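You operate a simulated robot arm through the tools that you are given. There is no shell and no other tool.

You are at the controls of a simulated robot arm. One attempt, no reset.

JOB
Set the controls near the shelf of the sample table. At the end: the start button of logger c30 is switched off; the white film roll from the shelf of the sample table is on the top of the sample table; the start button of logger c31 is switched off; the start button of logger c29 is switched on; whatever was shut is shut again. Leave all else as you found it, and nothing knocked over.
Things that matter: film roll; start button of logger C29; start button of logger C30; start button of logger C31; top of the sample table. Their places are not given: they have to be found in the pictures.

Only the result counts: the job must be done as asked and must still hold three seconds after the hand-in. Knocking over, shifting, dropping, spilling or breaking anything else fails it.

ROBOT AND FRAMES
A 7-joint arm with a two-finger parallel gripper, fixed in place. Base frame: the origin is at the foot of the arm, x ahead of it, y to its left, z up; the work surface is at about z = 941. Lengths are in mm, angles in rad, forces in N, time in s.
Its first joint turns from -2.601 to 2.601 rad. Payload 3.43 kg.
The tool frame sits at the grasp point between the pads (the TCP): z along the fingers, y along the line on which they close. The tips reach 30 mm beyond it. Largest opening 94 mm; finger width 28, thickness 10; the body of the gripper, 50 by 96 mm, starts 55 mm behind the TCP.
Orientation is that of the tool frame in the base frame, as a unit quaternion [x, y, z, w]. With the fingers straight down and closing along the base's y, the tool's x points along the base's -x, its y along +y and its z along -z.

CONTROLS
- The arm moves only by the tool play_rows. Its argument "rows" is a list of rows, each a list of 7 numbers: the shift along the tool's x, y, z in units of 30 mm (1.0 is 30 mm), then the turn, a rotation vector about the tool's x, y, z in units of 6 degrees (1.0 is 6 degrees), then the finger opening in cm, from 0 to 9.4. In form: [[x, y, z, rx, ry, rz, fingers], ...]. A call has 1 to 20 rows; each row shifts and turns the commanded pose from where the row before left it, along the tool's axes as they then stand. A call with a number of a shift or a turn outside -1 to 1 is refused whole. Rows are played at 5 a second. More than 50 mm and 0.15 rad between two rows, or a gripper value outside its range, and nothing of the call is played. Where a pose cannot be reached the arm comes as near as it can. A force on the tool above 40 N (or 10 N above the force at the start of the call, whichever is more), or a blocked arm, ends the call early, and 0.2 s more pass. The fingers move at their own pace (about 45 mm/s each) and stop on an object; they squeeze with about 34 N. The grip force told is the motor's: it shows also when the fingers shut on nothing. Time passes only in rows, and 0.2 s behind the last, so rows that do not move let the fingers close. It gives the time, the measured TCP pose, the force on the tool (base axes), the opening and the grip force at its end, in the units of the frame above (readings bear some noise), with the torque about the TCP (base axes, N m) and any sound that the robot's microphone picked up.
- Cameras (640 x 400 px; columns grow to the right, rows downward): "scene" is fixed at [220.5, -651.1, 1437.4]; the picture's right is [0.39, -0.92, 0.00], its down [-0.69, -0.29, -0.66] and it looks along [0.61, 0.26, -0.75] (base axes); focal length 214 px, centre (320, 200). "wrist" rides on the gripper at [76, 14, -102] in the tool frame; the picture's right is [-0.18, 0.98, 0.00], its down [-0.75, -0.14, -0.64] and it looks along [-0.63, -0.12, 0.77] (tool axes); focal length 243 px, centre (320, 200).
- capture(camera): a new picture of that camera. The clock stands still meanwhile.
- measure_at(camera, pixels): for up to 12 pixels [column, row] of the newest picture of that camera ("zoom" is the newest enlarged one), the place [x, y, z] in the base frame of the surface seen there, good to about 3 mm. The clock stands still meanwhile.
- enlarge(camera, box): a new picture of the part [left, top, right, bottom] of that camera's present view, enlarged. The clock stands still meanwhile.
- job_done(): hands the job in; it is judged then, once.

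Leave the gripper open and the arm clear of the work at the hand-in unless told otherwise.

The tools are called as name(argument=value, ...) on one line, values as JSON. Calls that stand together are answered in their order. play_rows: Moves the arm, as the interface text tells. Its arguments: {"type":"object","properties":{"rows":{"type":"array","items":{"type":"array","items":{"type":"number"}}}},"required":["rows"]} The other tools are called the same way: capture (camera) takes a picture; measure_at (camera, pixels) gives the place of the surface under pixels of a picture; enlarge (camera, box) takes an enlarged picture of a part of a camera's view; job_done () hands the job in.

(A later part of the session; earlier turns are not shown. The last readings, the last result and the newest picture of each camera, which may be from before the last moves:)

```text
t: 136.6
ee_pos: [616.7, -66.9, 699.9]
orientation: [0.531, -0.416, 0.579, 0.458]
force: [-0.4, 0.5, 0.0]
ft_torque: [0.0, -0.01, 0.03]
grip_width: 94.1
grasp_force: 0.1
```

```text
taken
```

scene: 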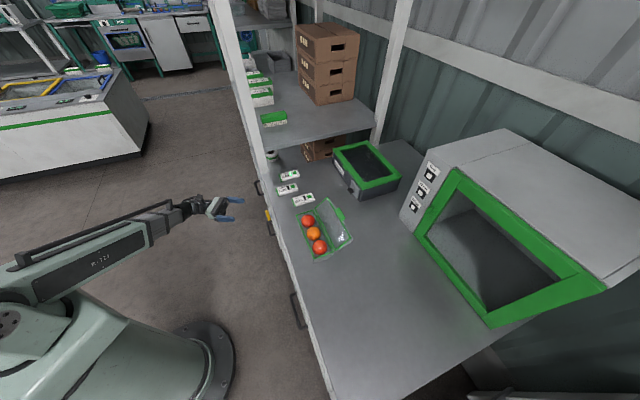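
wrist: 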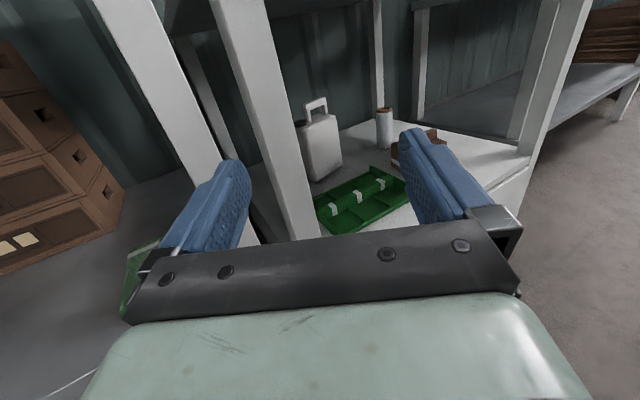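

The undershelf is visible: canister (320,145), green tray (360,195), film roll (384,127), brown box (410,148). I enlarge and measure.

enlarge(camera="wrist", box=[290, 80, 450, 180])

measure_at(camera="wrist", pixels=[[384, 128], [378, 128], [391, 128], [384, 110], [384, 113], [384, 146], [325, 170], [312, 150], [341, 150], [370, 170], [395, 155], [470, 160]])

measure_at(camera="wrist", pixels=[[315, 200], [335, 232], [385, 170], [408, 190], [400, 145], [430, 135], [520, 150], [290, 200], [260, 60], [530, 120], [420, 60], [500, 180]])

```text
4.00 times, centred on (370, 130) of wrist
```

zoom: 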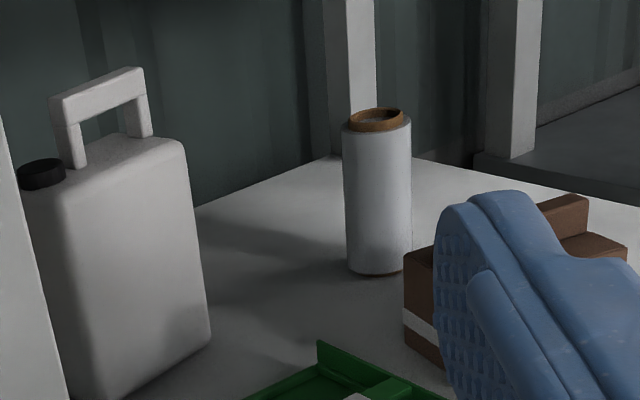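

```text
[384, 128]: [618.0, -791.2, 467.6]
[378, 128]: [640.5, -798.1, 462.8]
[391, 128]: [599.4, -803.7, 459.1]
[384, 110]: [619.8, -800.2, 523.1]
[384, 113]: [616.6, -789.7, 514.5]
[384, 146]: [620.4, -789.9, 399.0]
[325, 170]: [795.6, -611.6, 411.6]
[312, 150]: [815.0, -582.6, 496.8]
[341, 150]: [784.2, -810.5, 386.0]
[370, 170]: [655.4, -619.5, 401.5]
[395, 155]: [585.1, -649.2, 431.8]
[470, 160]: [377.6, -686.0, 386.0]
```

```text
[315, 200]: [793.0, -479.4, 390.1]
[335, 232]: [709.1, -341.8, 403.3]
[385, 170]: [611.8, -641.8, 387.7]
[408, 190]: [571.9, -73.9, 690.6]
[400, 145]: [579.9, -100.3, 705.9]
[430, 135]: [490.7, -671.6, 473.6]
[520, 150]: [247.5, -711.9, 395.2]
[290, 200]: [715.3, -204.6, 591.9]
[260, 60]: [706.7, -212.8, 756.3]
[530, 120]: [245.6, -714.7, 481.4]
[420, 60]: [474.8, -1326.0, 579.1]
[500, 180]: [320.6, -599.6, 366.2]
```

The film roll is about 58 mm in diameter, centre about (620,−819), standing from z 387 to 514 (core to 523). A brown box stands in front of it, and the bench legs are at v≈420 and v≈−318. I move closer along the aisle to get an exact view: to about (576,−195,700), turning 20° more.

play_rows(rows=[[-0.072, 0.466, 0.763, 0, 0, 0, 9.4], [-0.072, 0.466, 0.763, 0, 0, 0, 9.4], [-0.072, 0.466, 0.763, 0, 0, 0, 9.4], [-0.072, 0.466, 0.763, 0, 0, 0, 9.4], [-0.072, 0.466, 0.763, 0, 0, 0, 9.4], [0, 0, 0, -0.83, 0, -0.076, 9.4], [0, 0, 0, -0.83, 0, -0.076, 9.4], [0, 0, 0, -0.83, 0, -0.076, 9.4], [0, 0, 0, -0.83, 0, -0.076, 9.4], [0, 0, 0, 0, 0, 0, 9.4]])

capture(camera="wrist")

capture(camera="scene")

```text
t: 138.8
ee_pos: [577.9, -196.3, 701.2]
orientation: [0.449, -0.501, 0.491, 0.553]
force: [0.5, 0.0, -0.4]
ft_torque: [-0.03, 0.01, 0.01]
grip_width: 94.0
grasp_force: 0.0
```

```text
taken
```

wrist: 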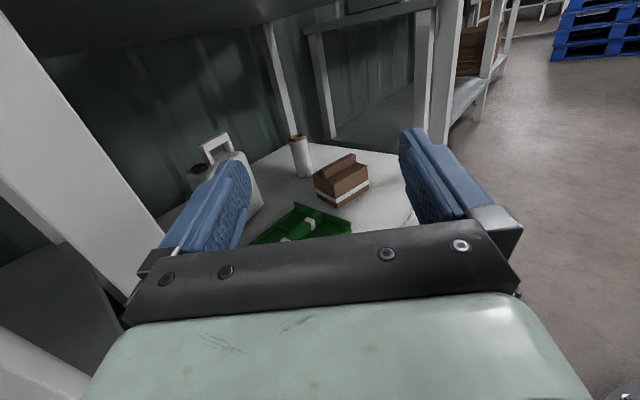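

```text
taken
```

scene: 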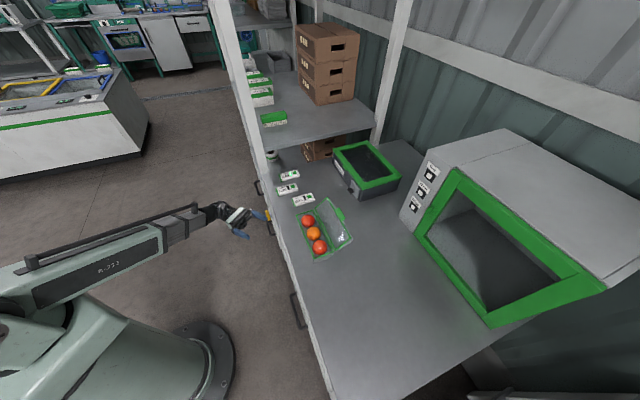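

A good view: film roll at (300,157), brown box at (342,180), tray at (305,222). I enlarge and measure the film roll, the box extents, the legs and the bench slab.

enlarge(camera="wrist", box=[240, 110, 400, 240])

measure_at(camera="wrist", pixels=[[301, 157], [293, 157], [309, 157], [298, 140], [304, 175], [317, 188], [340, 203], [366, 188], [352, 172], [335, 165], [318, 178], [355, 156]])

measure_at(camera="wrist", pixels=[[295, 137], [370, 155], [385, 190], [330, 150], [440, 100], [425, 40], [225, 150], [250, 195], [290, 60], [200, 20], [350, 225], [410, 15]])

```text
3.08 times, centred on (320, 175) of wrist
```

zoom: 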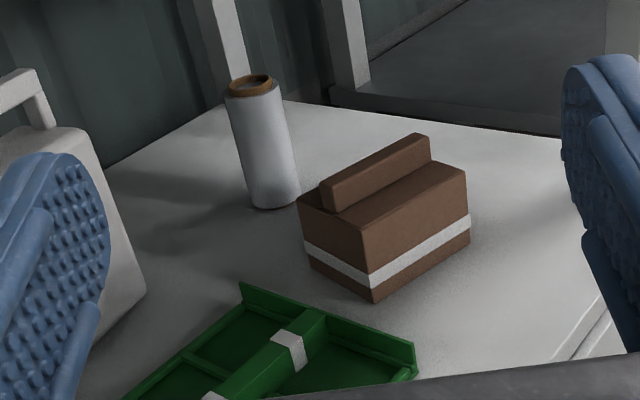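

```text
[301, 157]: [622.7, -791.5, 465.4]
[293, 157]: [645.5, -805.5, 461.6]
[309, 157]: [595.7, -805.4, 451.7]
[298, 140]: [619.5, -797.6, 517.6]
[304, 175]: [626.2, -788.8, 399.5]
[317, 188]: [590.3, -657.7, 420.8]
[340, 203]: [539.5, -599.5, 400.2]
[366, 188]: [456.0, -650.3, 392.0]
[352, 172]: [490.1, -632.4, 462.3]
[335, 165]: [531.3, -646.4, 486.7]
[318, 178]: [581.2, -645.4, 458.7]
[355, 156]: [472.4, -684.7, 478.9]
```

```text
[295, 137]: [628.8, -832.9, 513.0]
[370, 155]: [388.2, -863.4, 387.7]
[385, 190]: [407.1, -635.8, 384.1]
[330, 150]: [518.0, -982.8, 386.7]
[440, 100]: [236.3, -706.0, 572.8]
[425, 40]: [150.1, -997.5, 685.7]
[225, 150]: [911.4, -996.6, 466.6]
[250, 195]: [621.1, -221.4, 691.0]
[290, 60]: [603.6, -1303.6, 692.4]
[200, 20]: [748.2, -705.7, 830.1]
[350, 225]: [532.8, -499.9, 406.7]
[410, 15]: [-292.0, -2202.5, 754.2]
```

Key numbers: film roll centre (621,−820) i.e. n=1021, v=−120; brown box n 785–883, v −125…−27, its bar's top at 487; bench underside at 830. I plan to enter under the slab at TCP z≈600 with the tool 20° below horizontal, pass above the box, then come down on the film roll. First I pitch down 25° and go to (n=600, v=120, z=600) while turning.

play_rows(rows=[[0, 0, 0, 0, -0.847, 0, 9.4], [0, 0, 0, 0, -0.847, 0, 9.4], [0, 0, 0, 0, -0.847, 0, 9.4], [0, 0, 0, 0, -0.847, 0, 9.4], [0, 0, 0, 0, -0.847, 0, 9.4], [-0.165, 0.241, 0.773, -0.384, 0, 0.14, 9.4], [-0.162, 0.212, 0.783, -0.384, 0, 0.14, 9.4], [-0.159, 0.183, 0.79, -0.384, 0, 0.14, 9.4], [-0.157, 0.153, 0.797, -0.384, 0, 0.14, 9.4], [-0.155, 0.123, 0.803, -0.384, 0, 0.14, 9.4], [-0.153, 0.093, 0.807, -0.384, 0, 0.14, 9.4], [-0.152, 0.063, 0.81, -0.384, 0, 0.14, 9.4], [-0.151, 0.033, 0.813, -0.384, 0, 0.14, 9.4], [0, 0, 0, 0, 0, 0, 9.4]])

capture(camera="wrist")

capture(camera="scene")

```text
t: 141.8
ee_pos: [503.1, -349.6, 599.5]
orientation: [-0.434, 0.695, -0.302, -0.488]
force: [-0.3, 0.2, -0.5]
ft_torque: [-0.04, -0.01, 0.02]
grip_width: 94.0
grasp_force: 0.1
```

```text
taken
```

wrist: 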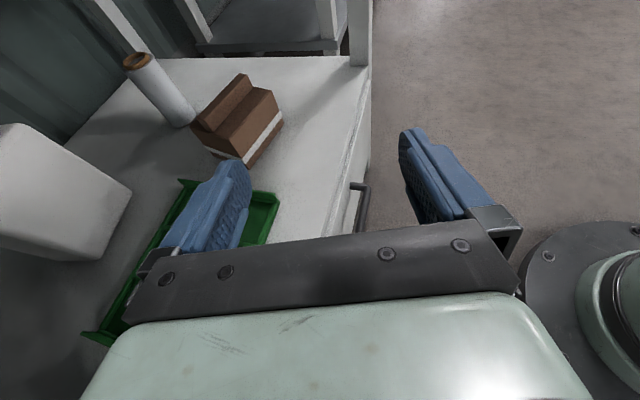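

```text
taken
```

scene: 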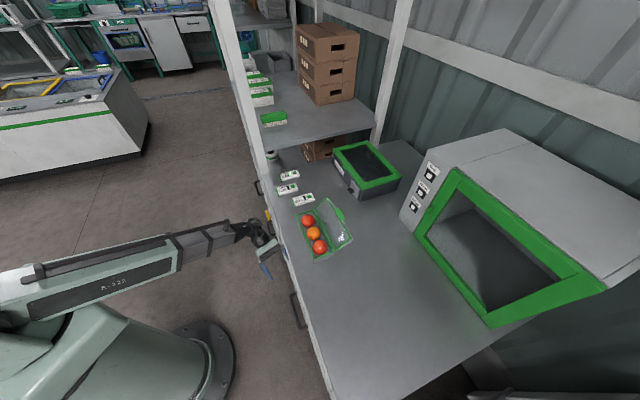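

Position as planned. The white canister on the left (60,190) looks big here; I measure its extents, plus box and tray, before going further in.

measure_at(camera="wrist", pixels=[[125, 190], [100, 255], [15, 130], [60, 150], [40, 245], [90, 165], [138, 60], [160, 90], [190, 125], [235, 90], [270, 95], [280, 120]])

enlarge(camera="wrist", box=[80, 30, 320, 180])

```text
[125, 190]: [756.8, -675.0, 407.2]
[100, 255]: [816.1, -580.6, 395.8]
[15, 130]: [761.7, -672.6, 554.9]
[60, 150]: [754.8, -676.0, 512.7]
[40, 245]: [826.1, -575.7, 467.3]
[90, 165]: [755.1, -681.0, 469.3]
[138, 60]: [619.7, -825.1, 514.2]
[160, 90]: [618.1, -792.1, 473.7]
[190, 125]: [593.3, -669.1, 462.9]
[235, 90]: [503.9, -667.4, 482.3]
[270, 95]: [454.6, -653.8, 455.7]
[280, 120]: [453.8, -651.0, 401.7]
```

```text
2.67 times, centred on (200, 105) of wrist
```

zoom: 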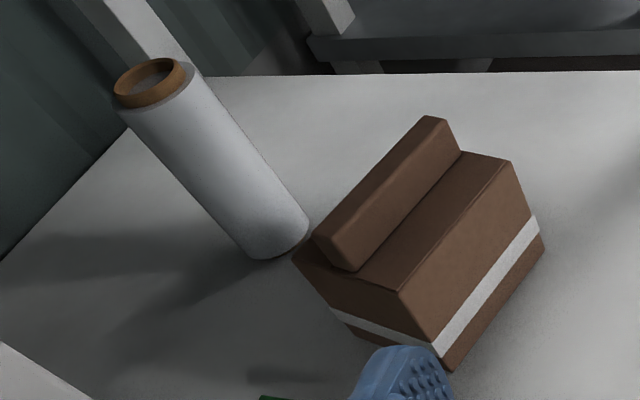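

The canister's near corner is at n≈1011, v≈78, far enough from the film roll (v=−120). I go in under the slab: first to (n=720, v=0, z=600), turning back 10°.

play_rows(rows=[[0.25, -0.343, 0.687, 0.224, 0, -0.0815, 9.4], [0.252, -0.325, 0.693, 0.224, 0, -0.0815, 9.4], [0.255, -0.306, 0.7, 0.224, 0, -0.0815, 9.4], [0.258, -0.288, 0.707, 0.224, 0, -0.0815, 9.4], [0.26, -0.269, 0.713, 0.224, 0, -0.0815, 9.4], [0.262, -0.249, 0.72, 0.224, 0, -0.0815, 9.4], [0.264, -0.23, 0.727, 0.224, 0, -0.0815, 9.4], [0, 0, 0, 0, 0, 0, 9.4]])

capture(camera="wrist")

capture(camera="scene")

```text
t: 143.6
ee_pos: [498.4, -516.6, 599.5]
orientation: [-0.493, 0.654, -0.343, -0.46]
force: [0.5, 1.2, 0.5]
ft_torque: [0.01, -0.01, 0.0]
grip_width: 93.9
grasp_force: 0.1
```

```text
taken
```

wrist: 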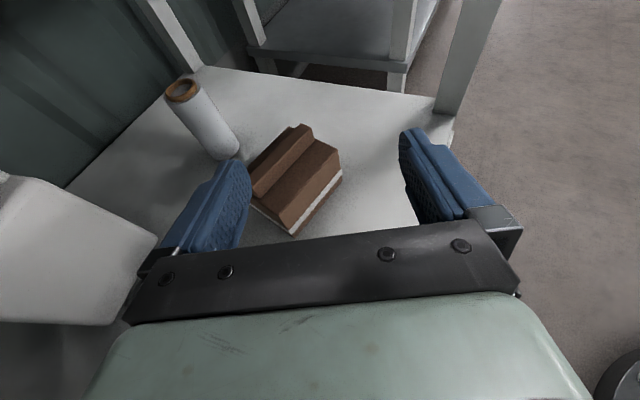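

```text
taken
```

scene: 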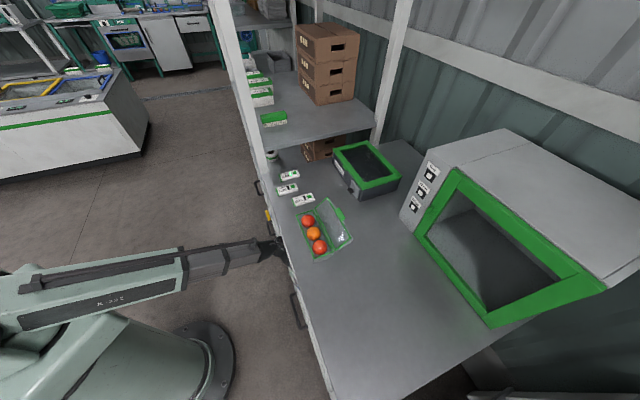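

All clear under the slab. Next to (n=860, v=−80), turning back 30°, at the same height, passing above the box.

play_rows(rows=[[0.198, -0.34, 0.545, 0.592, 0, -0.2155, 9.4], [0.205, -0.301, 0.564, 0.592, 0, -0.2155, 9.4], [0.212, -0.261, 0.583, 0.592, 0, -0.2155, 9.4], [0.217, -0.22, 0.595, 0.592, 0, -0.2155, 9.4], [0.221, -0.178, 0.608, 0.592, 0, -0.2155, 9.4], [0.225, -0.135, 0.619, 0.592, 0, -0.2155, 9.4], [0.228, -0.091, 0.626, 0.592, 0, -0.2155, 9.4], [0.229, -0.046, 0.63, 0.592, 0, -0.2155, 9.4], [0, 0, 0, 0, 0, 0, 9.4]])

capture(camera="wrist")

capture(camera="scene")

```text
t: 145.6
ee_pos: [538.7, -674.6, 597.6]
orientation: [0.648, -0.504, 0.45, 0.352]
force: [0.8, 1.1, -0.6]
ft_torque: [0.0, 0.02, 0.0]
grip_width: 93.8
grasp_force: 0.1
```

```text
taken
```

wrist: 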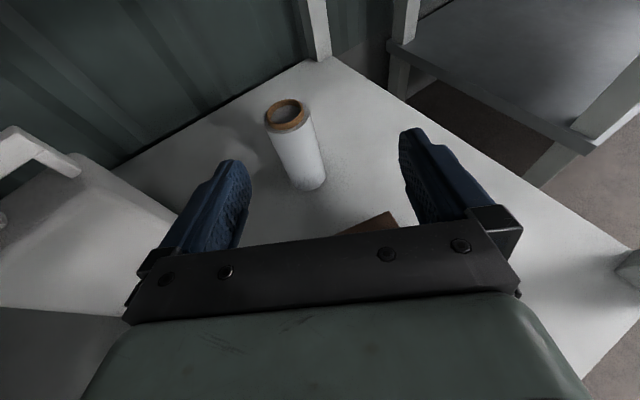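

```text
taken
```

scene: 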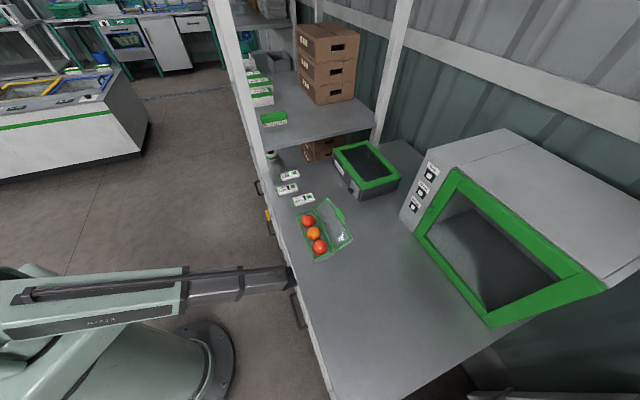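

The film roll is right ahead at (297,145). I enlarge and measure it from here.

enlarge(camera="wrist", box=[240, 80, 360, 210])

measure_at(camera="wrist", pixels=[[268, 117], [304, 117], [286, 101], [287, 131], [272, 125], [302, 125], [297, 160], [283, 155], [318, 160], [308, 185], [285, 135], [380, 222]])

```text
3.08 times, centred on (300, 145) of wrist
```

zoom: 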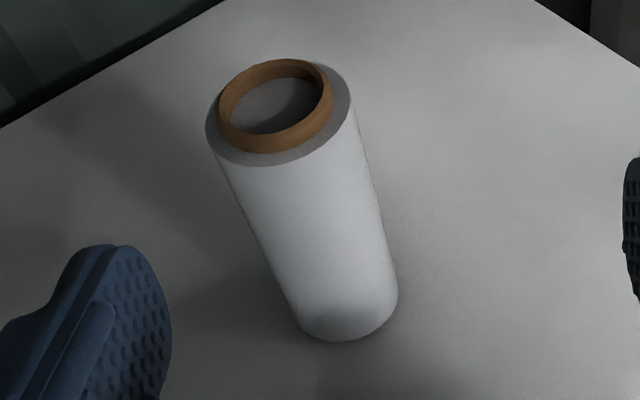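

```text
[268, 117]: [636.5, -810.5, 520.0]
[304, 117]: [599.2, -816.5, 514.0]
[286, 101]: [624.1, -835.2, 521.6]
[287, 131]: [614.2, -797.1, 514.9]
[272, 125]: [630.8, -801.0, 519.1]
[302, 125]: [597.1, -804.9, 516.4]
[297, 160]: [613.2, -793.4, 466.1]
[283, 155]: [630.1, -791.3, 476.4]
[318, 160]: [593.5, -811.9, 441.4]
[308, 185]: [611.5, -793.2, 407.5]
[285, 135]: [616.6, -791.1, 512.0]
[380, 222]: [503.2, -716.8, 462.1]
```

The film roll's centre is about (621,−818), core top at z 521. I move in above it: to (n=1020, v=−119, z≈598), turning to the radial direction; the tips stay above z 574.

play_rows(rows=[[0.226, -0.187, 0.622, 0.427, 0, -0.155, 9.4], [0.229, -0.155, 0.63, 0.427, 0, -0.155, 9.4], [0.231, -0.124, 0.636, 0.427, 0, -0.155, 9.4], [0.233, -0.09, 0.639, 0.427, 0, -0.155, 9.4], [0.234, -0.058, 0.642, 0.427, 0, -0.155, 9.4], [0.235, -0.026, 0.645, 0.427, 0, -0.155, 9.4], [0.235, 0.006, 0.645, 0.427, 0, -0.155, 9.4], [0.235, 0.04, 0.645, 0.427, 0, -0.155, 9.4], [0, 0, 0, 0, 0, 0, 9.4]])

capture(camera="wrist")

capture(camera="scene")

```text
t: 147.6
ee_pos: [626.7, -812.9, 599.5]
orientation: [0.73, -0.377, 0.504, 0.265]
force: [-0.6, 0.0, 0.8]
ft_torque: [-0.02, -0.01, 0.01]
grip_width: 94.1
grasp_force: 0.0
out of reach, approached as far as the arm can: row 8
```

```text
taken
```

wrist: 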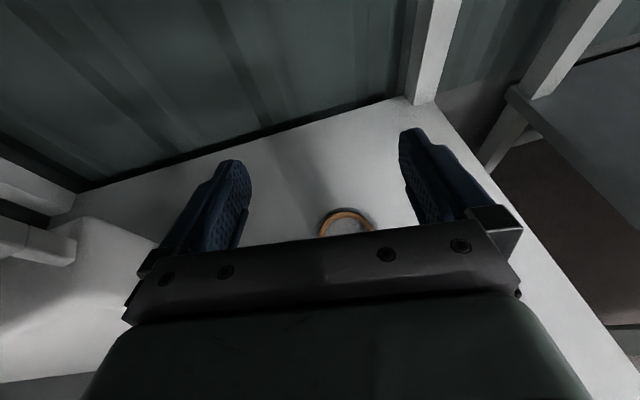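

```text
taken
```

scene: 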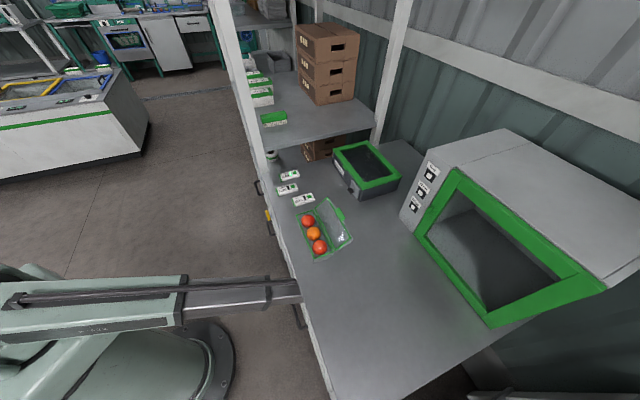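

The core's edge is visible at (347,215). I measure it to fix the lateral offset before descending.

measure_at(camera="wrist", pixels=[[347, 209], [320, 230], [372, 222], [325, 218], [368, 213], [346, 214], [340, 211], [355, 210]])

enlarge(camera="wrist", box=[290, 180, 410, 250])

```text
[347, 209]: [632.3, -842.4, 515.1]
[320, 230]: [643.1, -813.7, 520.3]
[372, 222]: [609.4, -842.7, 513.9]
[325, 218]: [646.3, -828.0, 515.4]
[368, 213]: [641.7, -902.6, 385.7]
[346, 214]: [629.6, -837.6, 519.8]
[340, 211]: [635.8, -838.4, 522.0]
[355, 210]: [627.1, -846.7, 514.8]
```

```text
5.33 times, centred on (350, 215) of wrist
```

zoom: 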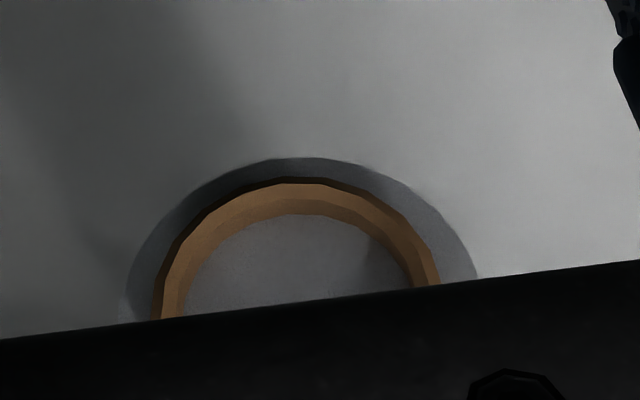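

The film roll's centre is about (621,−817.5): 7 mm to the right of the TCP. The turn limit is close, so I first turn 5° back to the right, shift 7 mm, and then descend 50 mm (tips just above the core).

play_rows(rows=[[0, 0, 0, -0.392, 0, 0.1425, 9.4], [0, 0, 0, -0.392, 0, 0.1425, 9.4], [0.0125, 0.24, 0.034, 0, 0, 0, 9.4], [-0.39, 0, 0.142, 0, 0, 0, 9.4], [-0.39, 0, 0.142, 0, 0, 0, 9.4], [-0.39, 0, 0.142, 0, 0, 0, 9.4], [-0.39, 0, 0.142, 0, 0, 0, 9.4], [0, 0, 0, 0, 0, 0, 9.4]])

capture(camera="wrist")

```text
t: 149.4
ee_pos: [624.8, -817.8, 550.5]
orientation: [0.714, -0.404, 0.498, 0.282]
force: [-0.3, 0.0, -0.8]
ft_torque: [-0.03, 0.03, 0.01]
grip_width: 94.2
grasp_force: 0.1
out of reach, approached as far as the arm can: row 3
```

```text
taken
```

wrist: 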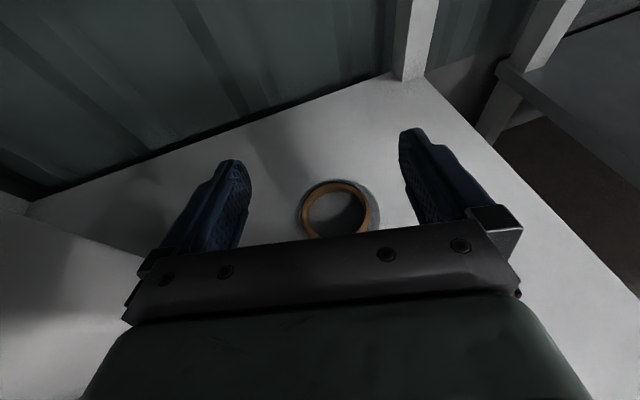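

Now the core ring is visible at (337,208), centred between the fingers. I measure it once more.

measure_at(camera="wrist", pixels=[[304, 210], [371, 205], [336, 184], [310, 195], [365, 192], [298, 210], [378, 205], [335, 180], [243, 200], [418, 195]])

```text
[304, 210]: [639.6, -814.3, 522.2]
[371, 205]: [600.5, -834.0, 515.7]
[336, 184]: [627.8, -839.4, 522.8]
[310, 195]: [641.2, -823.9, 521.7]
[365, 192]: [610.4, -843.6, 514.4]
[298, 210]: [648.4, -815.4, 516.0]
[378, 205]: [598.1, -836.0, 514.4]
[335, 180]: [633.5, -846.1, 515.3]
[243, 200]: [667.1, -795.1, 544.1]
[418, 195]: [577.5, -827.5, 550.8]
```

The film roll is 4 mm to the right of the finger middle. I correct that and descend 54 mm, to TCP z≈496.

play_rows(rows=[[0, 0.133, 0, 0, 0, 0, 9.4], [-0.342, 0, 0.124, 0, 0, 0, 9.4], [-0.342, 0, 0.124, 0, 0, 0, 9.4], [-0.342, 0, 0.124, 0, 0, 0, 9.4], [-0.342, 0, 0.124, 0, 0, 0, 9.4], [-0.342, 0, 0.124, 0, 0, 0, 9.4], [0, 0, 0, 0, 0, 0, 9.4]])

capture(camera="wrist")

```text
t: 151.0
ee_pos: [621.3, -817.5, 496.3]
orientation: [0.713, -0.404, 0.498, 0.283]
force: [-1.0, -0.8, -0.5]
ft_torque: [-0.03, 0.0, -0.01]
grip_width: 94.2
grasp_force: 0.1
```

```text
taken
```

wrist: 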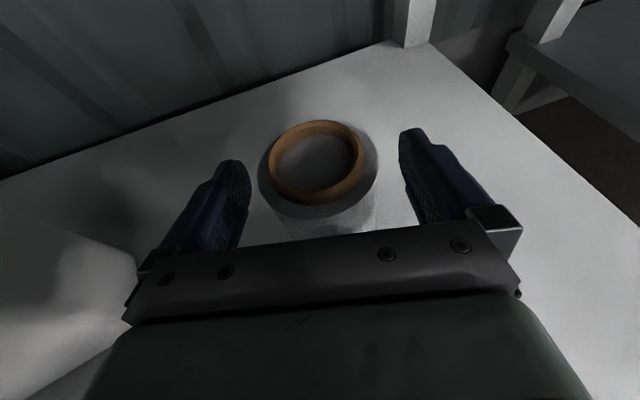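

The film roll stands centred between the fingers. I close them.

play_rows(rows=[[0, 0, 0, 0, 0, 0, 4], [0, 0, 0, 0, 0, 0, 4], [0, 0, 0, 0, 0, 0, 4], [0, 0, 0, 0, 0, 0, 4], [0, 0, 0, 0, 0, 0, 4]])

capture(camera="wrist")

```text
t: 152.2
ee_pos: [622.1, -817.3, 497.0]
orientation: [0.714, -0.404, 0.498, 0.283]
force: [-1.4, 0.3, 1.4]
ft_torque: [-0.01, 0.01, -0.01]
grip_width: 66.6
grasp_force: 33.8
```

```text
taken
```

wrist: 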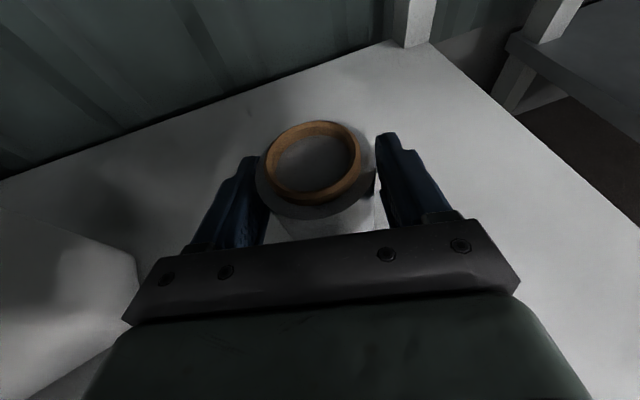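

The fingers hold at 66.6 mm. I lift 15 mm gently and check.

play_rows(rows=[[0.094, 0, -0.034, 0, 0, 0, 4], [0.188, 0, -0.068, 0, 0, 0, 4], [0.188, 0, -0.068, 0, 0, 0, 4], [0, 0, 0, 0, 0, 0, 4]])

capture(camera="wrist")

```text
t: 153.2
ee_pos: [622.3, -819.1, 512.0]
orientation: [0.714, -0.403, 0.497, 0.282]
force: [0.0, -0.2, -1.5]
ft_torque: [0.0, 0.0, 0.0]
grip_width: 66.7
grasp_force: 34.1
```

```text
taken
```

wrist: 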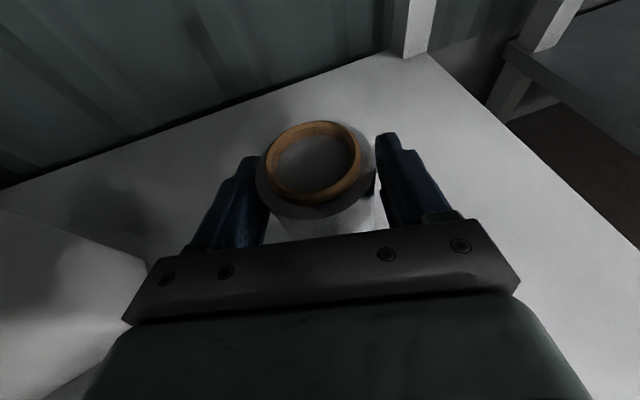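

The film roll hangs from the fingers (about 1.5 N). I lift it 104 mm more so that its underside (about 506) clears the box's bar (487).

play_rows(rows=[[0.35, 0, -0.127, 0, 0, 0, 4], [0.55, 0, -0.2, 0, 0, 0, 4], [0.6, 0, -0.218, 0, 0, 0, 4], [0.6, 0, -0.218, 0, 0, 0, 4], [0.6, 0, -0.218, 0, 0, 0, 4], [0.56, 0, -0.204, 0, 0, 0, 4], [0, 0, 0, 0, 0, 0, 4]])

capture(camera="scene")

capture(camera="wrist")

```text
t: 154.8
ee_pos: [621.1, -819.7, 615.1]
orientation: [0.714, -0.404, 0.498, 0.283]
force: [-0.2, -1.4, -2.1]
ft_torque: [0.01, 0.0, 0.01]
grip_width: 66.8
grasp_force: 34.0
```

```text
taken
```

scene: 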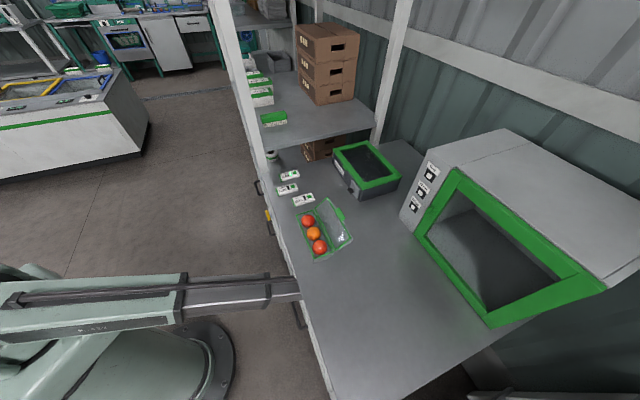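

```text
taken
```

wrist: 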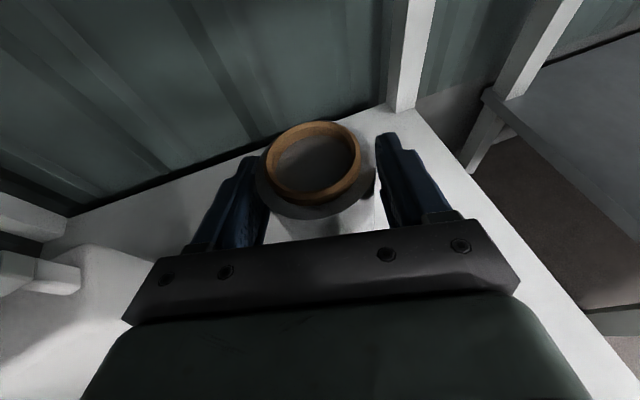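

The film roll is clear above. I retrace the way out: back to (n=860, v=−80), turning 17° to the right.

play_rows(rows=[[-0.237, -0.013, -0.652, -0.335, 0, 0.122, 4], [-0.237, 0.012, -0.652, -0.335, 0, 0.122, 4], [-0.237, 0.039, -0.652, -0.335, 0, 0.122, 4], [-0.236, 0.064, -0.649, -0.335, 0, 0.122, 4], [-0.235, 0.09, -0.645, -0.335, 0, 0.122, 4], [-0.234, 0.116, -0.642, -0.335, 0, 0.122, 4], [-0.233, 0.141, -0.639, -0.335, 0, 0.122, 4], [-0.23, 0.167, -0.633, -0.335, 0, 0.122, 4], [0, 0, 0, 0, 0, 0, 4]])

capture(camera="wrist")

```text
t: 156.8
ee_pos: [538.2, -675.3, 616.4]
orientation: [0.645, -0.505, 0.45, 0.355]
force: [0.4, -0.4, -2.8]
ft_torque: [-0.02, 0.01, -0.01]
grip_width: 66.5
grasp_force: 33.2
```

```text
taken
```

wrist: 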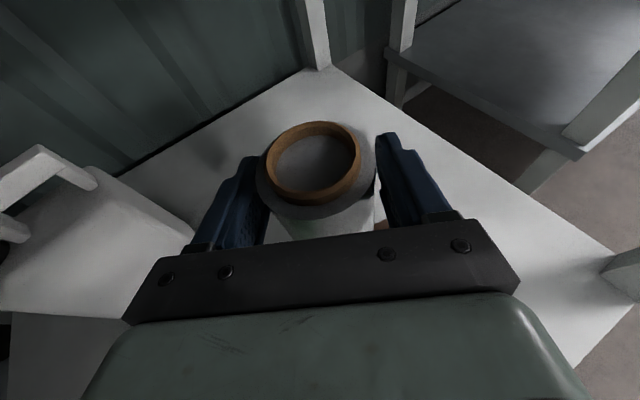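

On track. Next back to (n=720, v=0), turning 30° more to the right.

play_rows(rows=[[-0.23, 0.005, -0.633, -0.5875, 0, 0.2138, 4], [-0.229, 0.049, -0.63, -0.5875, 0, 0.2138, 4], [-0.2275, 0.093, -0.625, -0.5875, 0, 0.2138, 4], [-0.225, 0.136, -0.617, -0.5875, 0, 0.2138, 4], [-0.221, 0.179, -0.608, -0.5875, 0, 0.2138, 4], [-0.217, 0.221, -0.595, -0.5875, 0, 0.2138, 4], [-0.2116, 0.262, -0.5816, -0.5875, 0, 0.2138, 4], [-0.205, 0.302, -0.564, -0.5875, 0, 0.2138, 4], [0, 0, 0, 0, 0, 0, 4]])

capture(camera="wrist")

```text
t: 158.8
ee_pos: [499.0, -517.9, 615.9]
orientation: [-0.493, 0.654, -0.343, -0.459]
force: [0.6, -0.7, -3.1]
ft_torque: [0.04, 0.01, -0.04]
grip_width: 66.6
grasp_force: 33.8
```

```text
taken
```

wrist: 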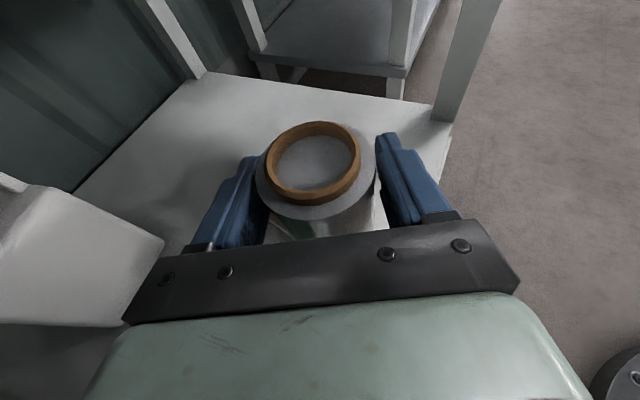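

Now fully out into the aisle: to (n=560, v=150), turning 8° more.

play_rows(rows=[[-0.263, 0.236, -0.724, -0.136, 0, 0.0494, 4], [-0.262, 0.248, -0.721, -0.136, 0, 0.0494, 4], [-0.261, 0.259, -0.7175, -0.136, 0, 0.0494, 4], [-0.26, 0.271, -0.714, -0.136, 0, 0.0494, 4], [-0.258, 0.283, -0.708, -0.136, 0, 0.0494, 4], [-0.2565, 0.293, -0.705, -0.136, 0, 0.0494, 4], [-0.255, 0.305, -0.702, -0.136, 0, 0.0494, 4], [-0.253, 0.317, -0.696, -0.136, 0, 0.0494, 4], [-0.252, 0.327, -0.692, -0.136, 0, 0.0494, 4], [0, 0, 0, 0, 0, 0, 4]])

capture(camera="wrist")

capture(camera="scene")

```text
t: 161.0
ee_pos: [496.9, -298.5, 618.0]
orientation: [-0.446, 0.687, -0.31, -0.483]
force: [-0.9, 0.8, -2.1]
ft_torque: [0.03, 0.02, 0.04]
grip_width: 66.5
grasp_force: 33.8
```

```text
taken
```

wrist: 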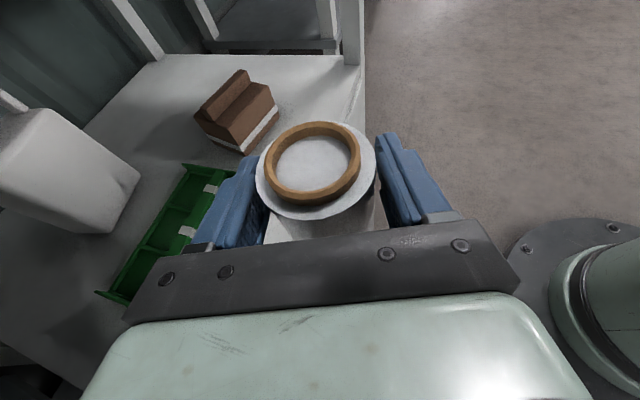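

```text
taken
```

scene: 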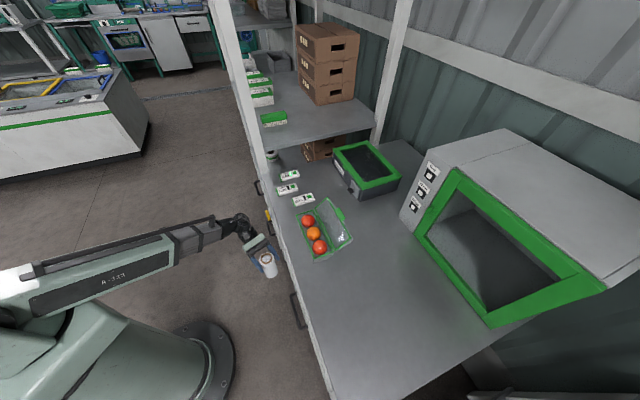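

The film roll is in the aisle (scene pixel (268,265)). Before raising it, I measure the egg box and the free area of the bench top where I want to set it down.

measure_at(camera="scene", pixels=[[307, 220], [313, 233], [320, 246], [329, 199], [352, 240], [342, 213], [327, 258], [377, 283], [345, 262], [417, 233], [487, 325], [360, 320]])

enlarge(camera="scene", box=[240, 190, 400, 320])

```text
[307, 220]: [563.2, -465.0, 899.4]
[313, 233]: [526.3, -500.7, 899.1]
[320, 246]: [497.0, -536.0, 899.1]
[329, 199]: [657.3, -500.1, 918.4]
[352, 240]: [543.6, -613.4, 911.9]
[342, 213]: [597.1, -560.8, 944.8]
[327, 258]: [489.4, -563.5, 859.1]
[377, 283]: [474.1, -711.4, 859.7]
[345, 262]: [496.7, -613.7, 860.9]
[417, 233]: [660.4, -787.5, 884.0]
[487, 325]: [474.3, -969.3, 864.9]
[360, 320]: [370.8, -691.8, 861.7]
```

```text
3.08 times, centred on (320, 255) of scene
```

zoom: 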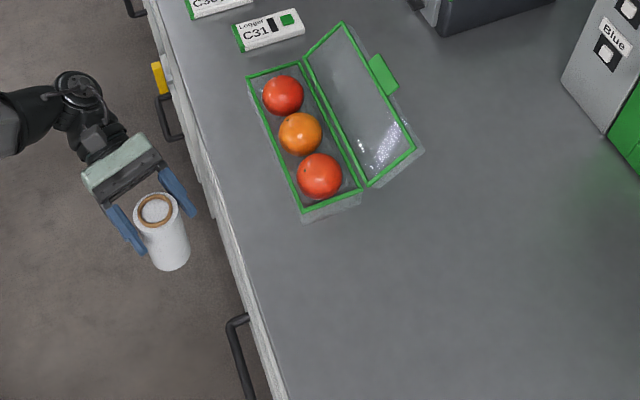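

The film roll is held upright. Tomatoes reach 899 and the lid 945, so I carry at TCP z≈1085 (underside about 975). I raise it first by about 240 mm.

play_rows(rows=[[0.43, 0, -0.157, 0, 0, 0, 4], [0.8, 0, -0.291, 0, 0, 0, 4], [0.8, 0, -0.291, 0, 0, 0, 4], [0.8, 0, -0.291, 0, 0, 0, 4], [0.8, 0, -0.291, 0, 0, 0, 4], [0.8, 0, -0.291, 0, 0, 0, 4], [0.8, 0, -0.291, 0, 0, 0, 4], [0.8, 0, -0.291, 0, 0, 0, 4], [0.8, 0, -0.291, 0, 0, 0, 4], [0.8, 0, -0.291, 0, 0, 0, 4], [0, 0, 0, 0, 0, 0, 4]])

capture(camera="scene")

```text
t: 163.4
ee_pos: [498.1, -301.1, 861.2]
orientation: [-0.446, 0.686, -0.311, -0.484]
force: [-0.1, 0.1, -2.5]
ft_torque: [-0.02, -0.01, 0.0]
grip_width: 66.7
grasp_force: 34.3
```

```text
taken
```

scene: 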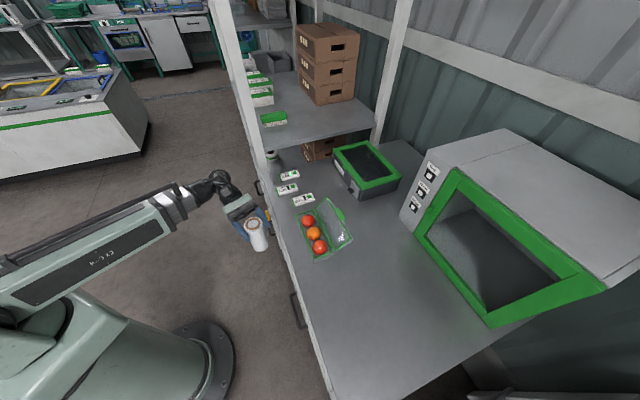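

No contact, all in reach. I raise it a further 225 mm to TCP z≈1086.

play_rows(rows=[[0.8, 0, -0.291, 0, 0, 0, 4], [0.8, 0, -0.291, 0, 0, 0, 4], [0.8, 0, -0.291, 0, 0, 0, 4], [0.8, 0, -0.291, 0, 0, 0, 4], [0.8, 0, -0.291, 0, 0, 0, 4], [0.8, 0, -0.291, 0, 0, 0, 4], [0.8, 0, -0.291, 0, 0, 0, 4], [0.8, 0, -0.291, 0, 0, 0, 4], [0.65, 0, -0.237, 0, 0, 0, 4], [0, 0, 0, 0, 0, 0, 4]])

capture(camera="scene")

capture(camera="wrist")

```text
t: 165.6
ee_pos: [498.9, -301.9, 1086.0]
orientation: [-0.446, 0.687, -0.31, -0.483]
force: [-0.5, -0.4, -2.0]
ft_torque: [0.0, -0.01, -0.02]
grip_width: 66.7
grasp_force: 34.2
```

```text
taken
```

scene: 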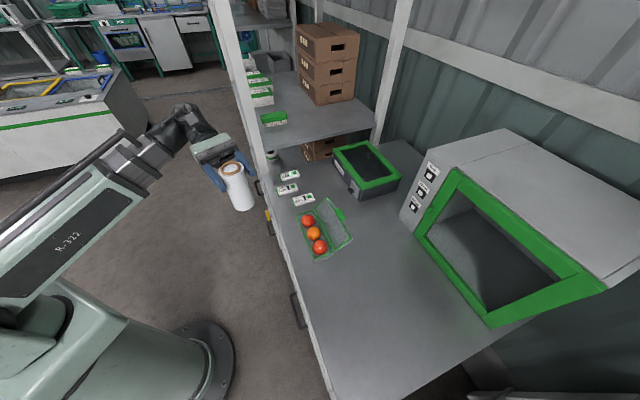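

```text
taken
```

wrist: 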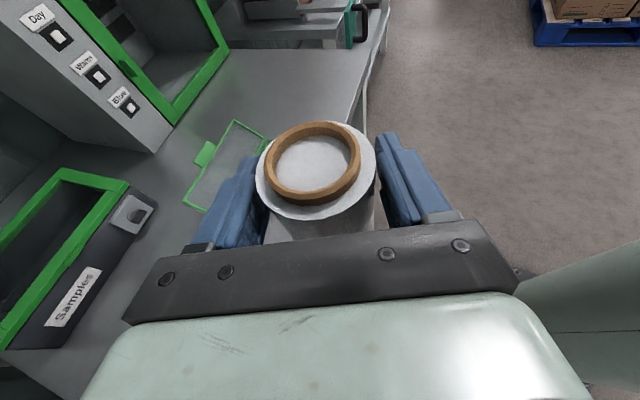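

The film roll is above everything. I carry it over the bench: first to (n=700, v=30), then (n=800, v=−90), turning gradually.

play_rows(rows=[[0.2326, -0.34, 0.639, 0.1567, 0, -0.057, 4], [0.2337, -0.329, 0.642, 0.1567, 0, -0.057, 4], [0.236, -0.317, 0.6486, 0.1567, 0, -0.057, 4], [0.238, -0.304, 0.655, 0.1567, 0, -0.057, 4], [0.2394, -0.292, 0.658, 0.1567, 0, -0.057, 4], [0.2417, -0.28, 0.664, 0.1567, 0, -0.057, 4], [0.2428, -0.268, 0.667, 0.1567, 0, -0.057, 4], [0.245, -0.255, 0.6736, 0.1567, 0, -0.057, 4], [0.25, -0.128, 0.688, 0.559, 0, -0.2035, 4], [0.2526, -0.082, 0.694, 0.559, 0, -0.2035, 4], [0.254, -0.036, 0.6987, 0.559, 0, -0.2035, 4], [0.254, 0.01, 0.6987, 0.559, 0, -0.2035, 4], [0.253, 0.057, 0.6955, 0.559, 0, -0.2035, 4], [0.252, 0.103, 0.692, 0.559, 0, -0.2035, 4], [0.249, 0.148, 0.6846, 0.559, 0, -0.2035, 4], [0, 0, 0, 0, 0, 0, 4]])

capture(camera="scene")

capture(camera="wrist")

```text
t: 169.0
ee_pos: [490.3, -640.7, 1084.9]
orientation: [0.624, -0.532, 0.434, 0.373]
force: [0.2, 0.1, -2.2]
ft_torque: [0.0, 0.0, 0.05]
grip_width: 66.8
grasp_force: 34.2
```

```text
taken
```

scene: 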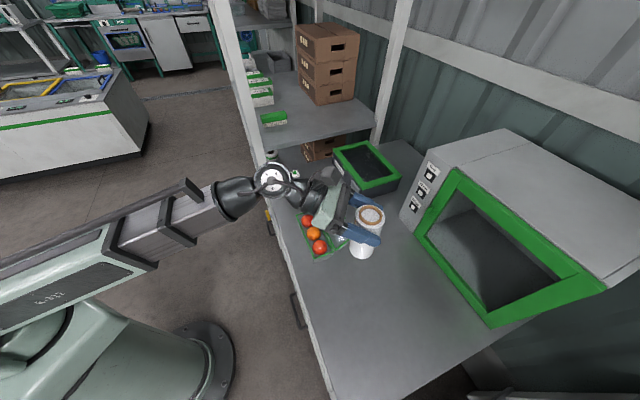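

```text
taken
```

wrist: 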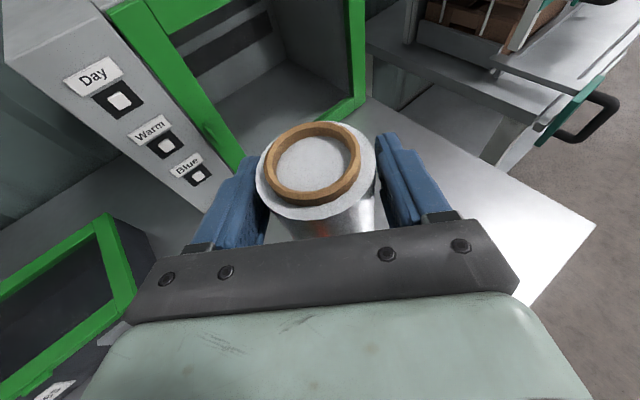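

The film roll is now over the bench past the egg box. Next to (n=830, v=−170), turning to about β=22°.

play_rows(rows=[[0.161, 0.322, 0.442, 0.407, 0, -0.148, 4], [0.155, 0.343, 0.426, 0.407, 0, -0.148, 4], [0.15, 0.363, 0.4135, 0.407, 0, -0.148, 4], [0.144, 0.383, 0.396, 0.407, 0, -0.148, 4], [0.138, 0.402, 0.379, 0.407, 0, -0.148, 4], [0, 0, 0, 0, 0, 0, 4]])

capture(camera="scene")

capture(camera="wrist")

```text
t: 170.4
ee_pos: [453.9, -714.2, 1086.0]
orientation: [0.68, -0.459, 0.473, 0.322]
force: [-1.4, 0.0, -2.6]
ft_torque: [0.0, -0.02, -0.01]
grip_width: 66.7
grasp_force: 34.3
```

```text
taken
```

scene: 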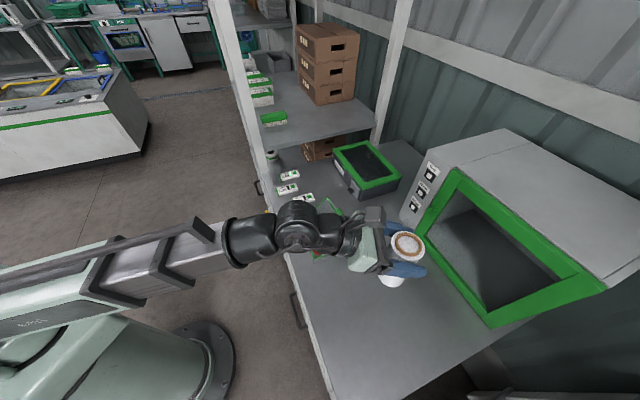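

```text
taken
```

wrist: 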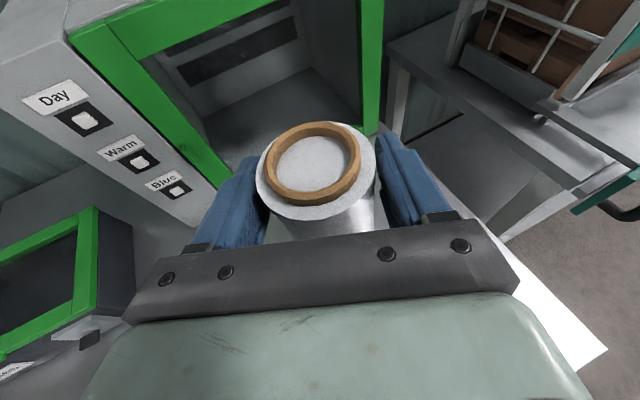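

The film roll is over a free area of the bench top. I lower it 100 mm to TCP z≈986 (underside about 876).

play_rows(rows=[[-0.45, 0, 0.164, 0, 0, 0, 4], [-0.627, 0, 0.228, 0, 0, 0, 4], [-0.627, 0, 0.228, 0, 0, 0, 4], [-0.627, 0, 0.228, 0, 0, 0, 4], [-0.5, 0, 0.182, 0, 0, 0, 4], [-0.3, 0, 0.109, 0, 0, 0, 4], [0, 0, 0, 0, 0, 0, 4]])

capture(camera="scene")

enlarge(camera="scene", box=[290, 190, 450, 320])

```text
t: 172.0
ee_pos: [452.0, -716.7, 984.2]
orientation: [0.68, -0.459, 0.473, 0.322]
force: [0.5, -0.7, -2.1]
ft_torque: [-0.03, -0.03, 0.02]
grip_width: 66.3
grasp_force: 34.3
```

```text
taken
```

scene: 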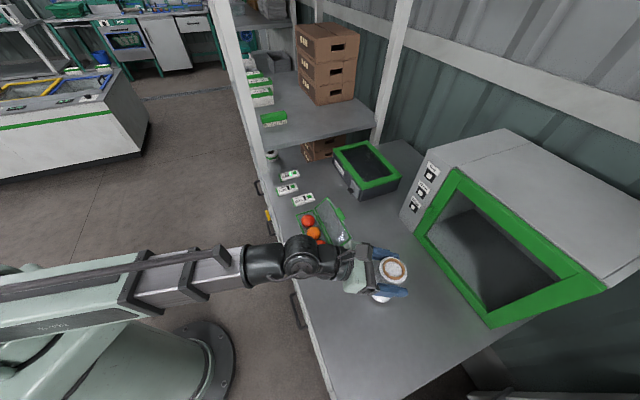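

```text
3.08 times, centred on (370, 255) of scene
```

zoom: 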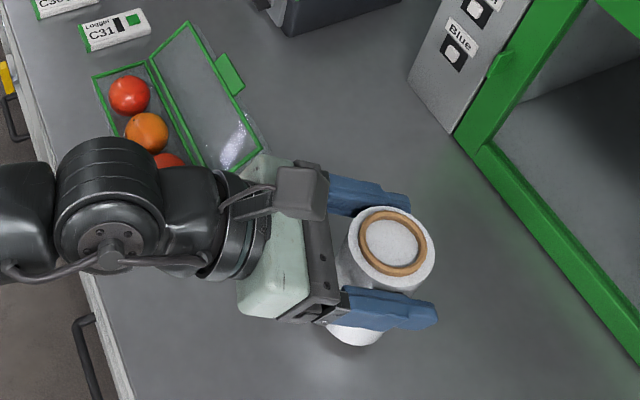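

Everything is clear. I lower the last centimetre in small steps until it touches down.

play_rows(rows=[[-0.125, 0, 0.0456, 0, 0, 0, 4], [-0.125, 0, 0.0456, 0, 0, 0, 4], [-0.0626, 0, 0.0228, 0, 0, 0, 4], [-0.031, 0, 0.0114, 0, 0, 0, 4], [0, 0, 0, 0, 0, 0, 4]])

play_rows(rows=[[-0.022, 0, 0.008, 0, 0, 0, 4], [-0.022, 0, 0.008, 0, 0, 0, 4], [0, 0, 0, 0, 0, 0, 4]])

```text
t: 173.2
ee_pos: [452.1, -716.2, 975.6]
orientation: [0.68, -0.459, 0.472, 0.321]
force: [-0.2, 0.5, -2.5]
ft_torque: [0.02, -0.01, -0.01]
grip_width: 66.3
grasp_force: 34.3
```

```text
t: 174.0
ee_pos: [452.1, -716.3, 972.2]
orientation: [0.679, -0.459, 0.473, 0.322]
force: [-0.4, 0.1, 0.7]
ft_torque: [-0.02, -0.03, 0.0]
grip_width: 66.6
grasp_force: 34.4
```

The force changed from −2.5 to +0.7 N: contact begins. One more small step.

play_rows(rows=[[-0.016, 0, 0.006, 0, 0, 0, 4], [0, 0, 0, 0, 0, 0, 4]])

enlarge(camera="scene", box=[290, 190, 450, 320])

```text
t: 174.6
ee_pos: [450.7, -716.0, 972.6]
orientation: [0.679, -0.459, 0.474, 0.322]
force: [-1.8, -0.1, 6.3]
ft_torque: [0.06, -0.08, 0.03]
grip_width: 66.6
grasp_force: 33.9
```

```text
3.08 times, centred on (370, 255) of scene
```

zoom: 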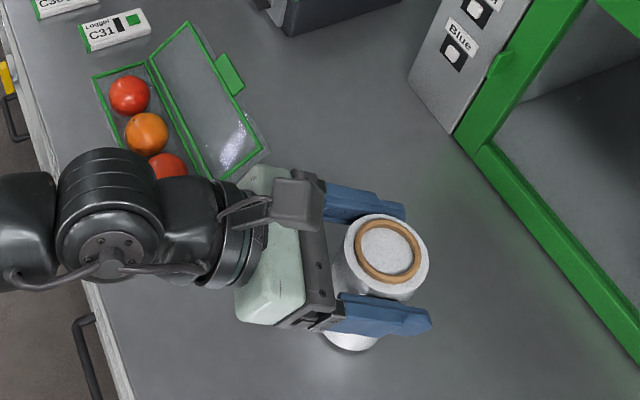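

The film roll stands on the bench top (+6 N). I open the fingers slowly: first a little, then fully.

play_rows(rows=[[0, 0, 0, 0, 0, 0, 6.8], [0, 0, 0, 0, 0, 0, 7.2], [0, 0, 0, 0, 0, 0, 8], [0, 0, 0, 0, 0, 0, 9.4], [0, 0, 0, 0, 0, 0, 9.4], [0, 0, 0, 0, 0, 0, 9.4]])

capture(camera="wrist")

enlarge(camera="scene", box=[290, 190, 450, 320])

```text
t: 176.0
ee_pos: [451.3, -716.3, 971.4]
orientation: [0.679, -0.46, 0.473, 0.322]
force: [-0.2, -0.2, 0.6]
ft_torque: [-0.05, 0.0, 0.01]
grip_width: 94.2
grasp_force: 0.1
```

```text
taken
```

wrist: 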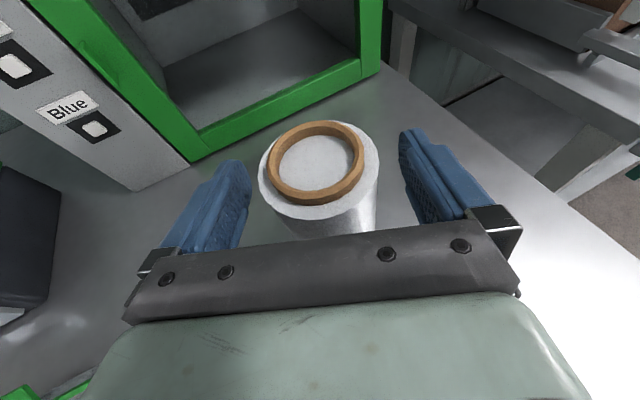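

```text
3.08 times, centred on (370, 255) of scene
```

zoom: 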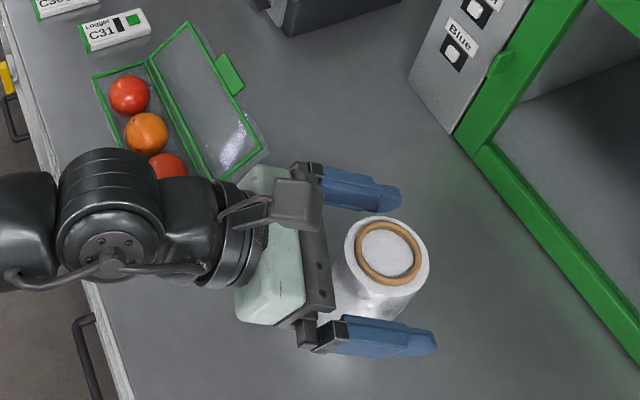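

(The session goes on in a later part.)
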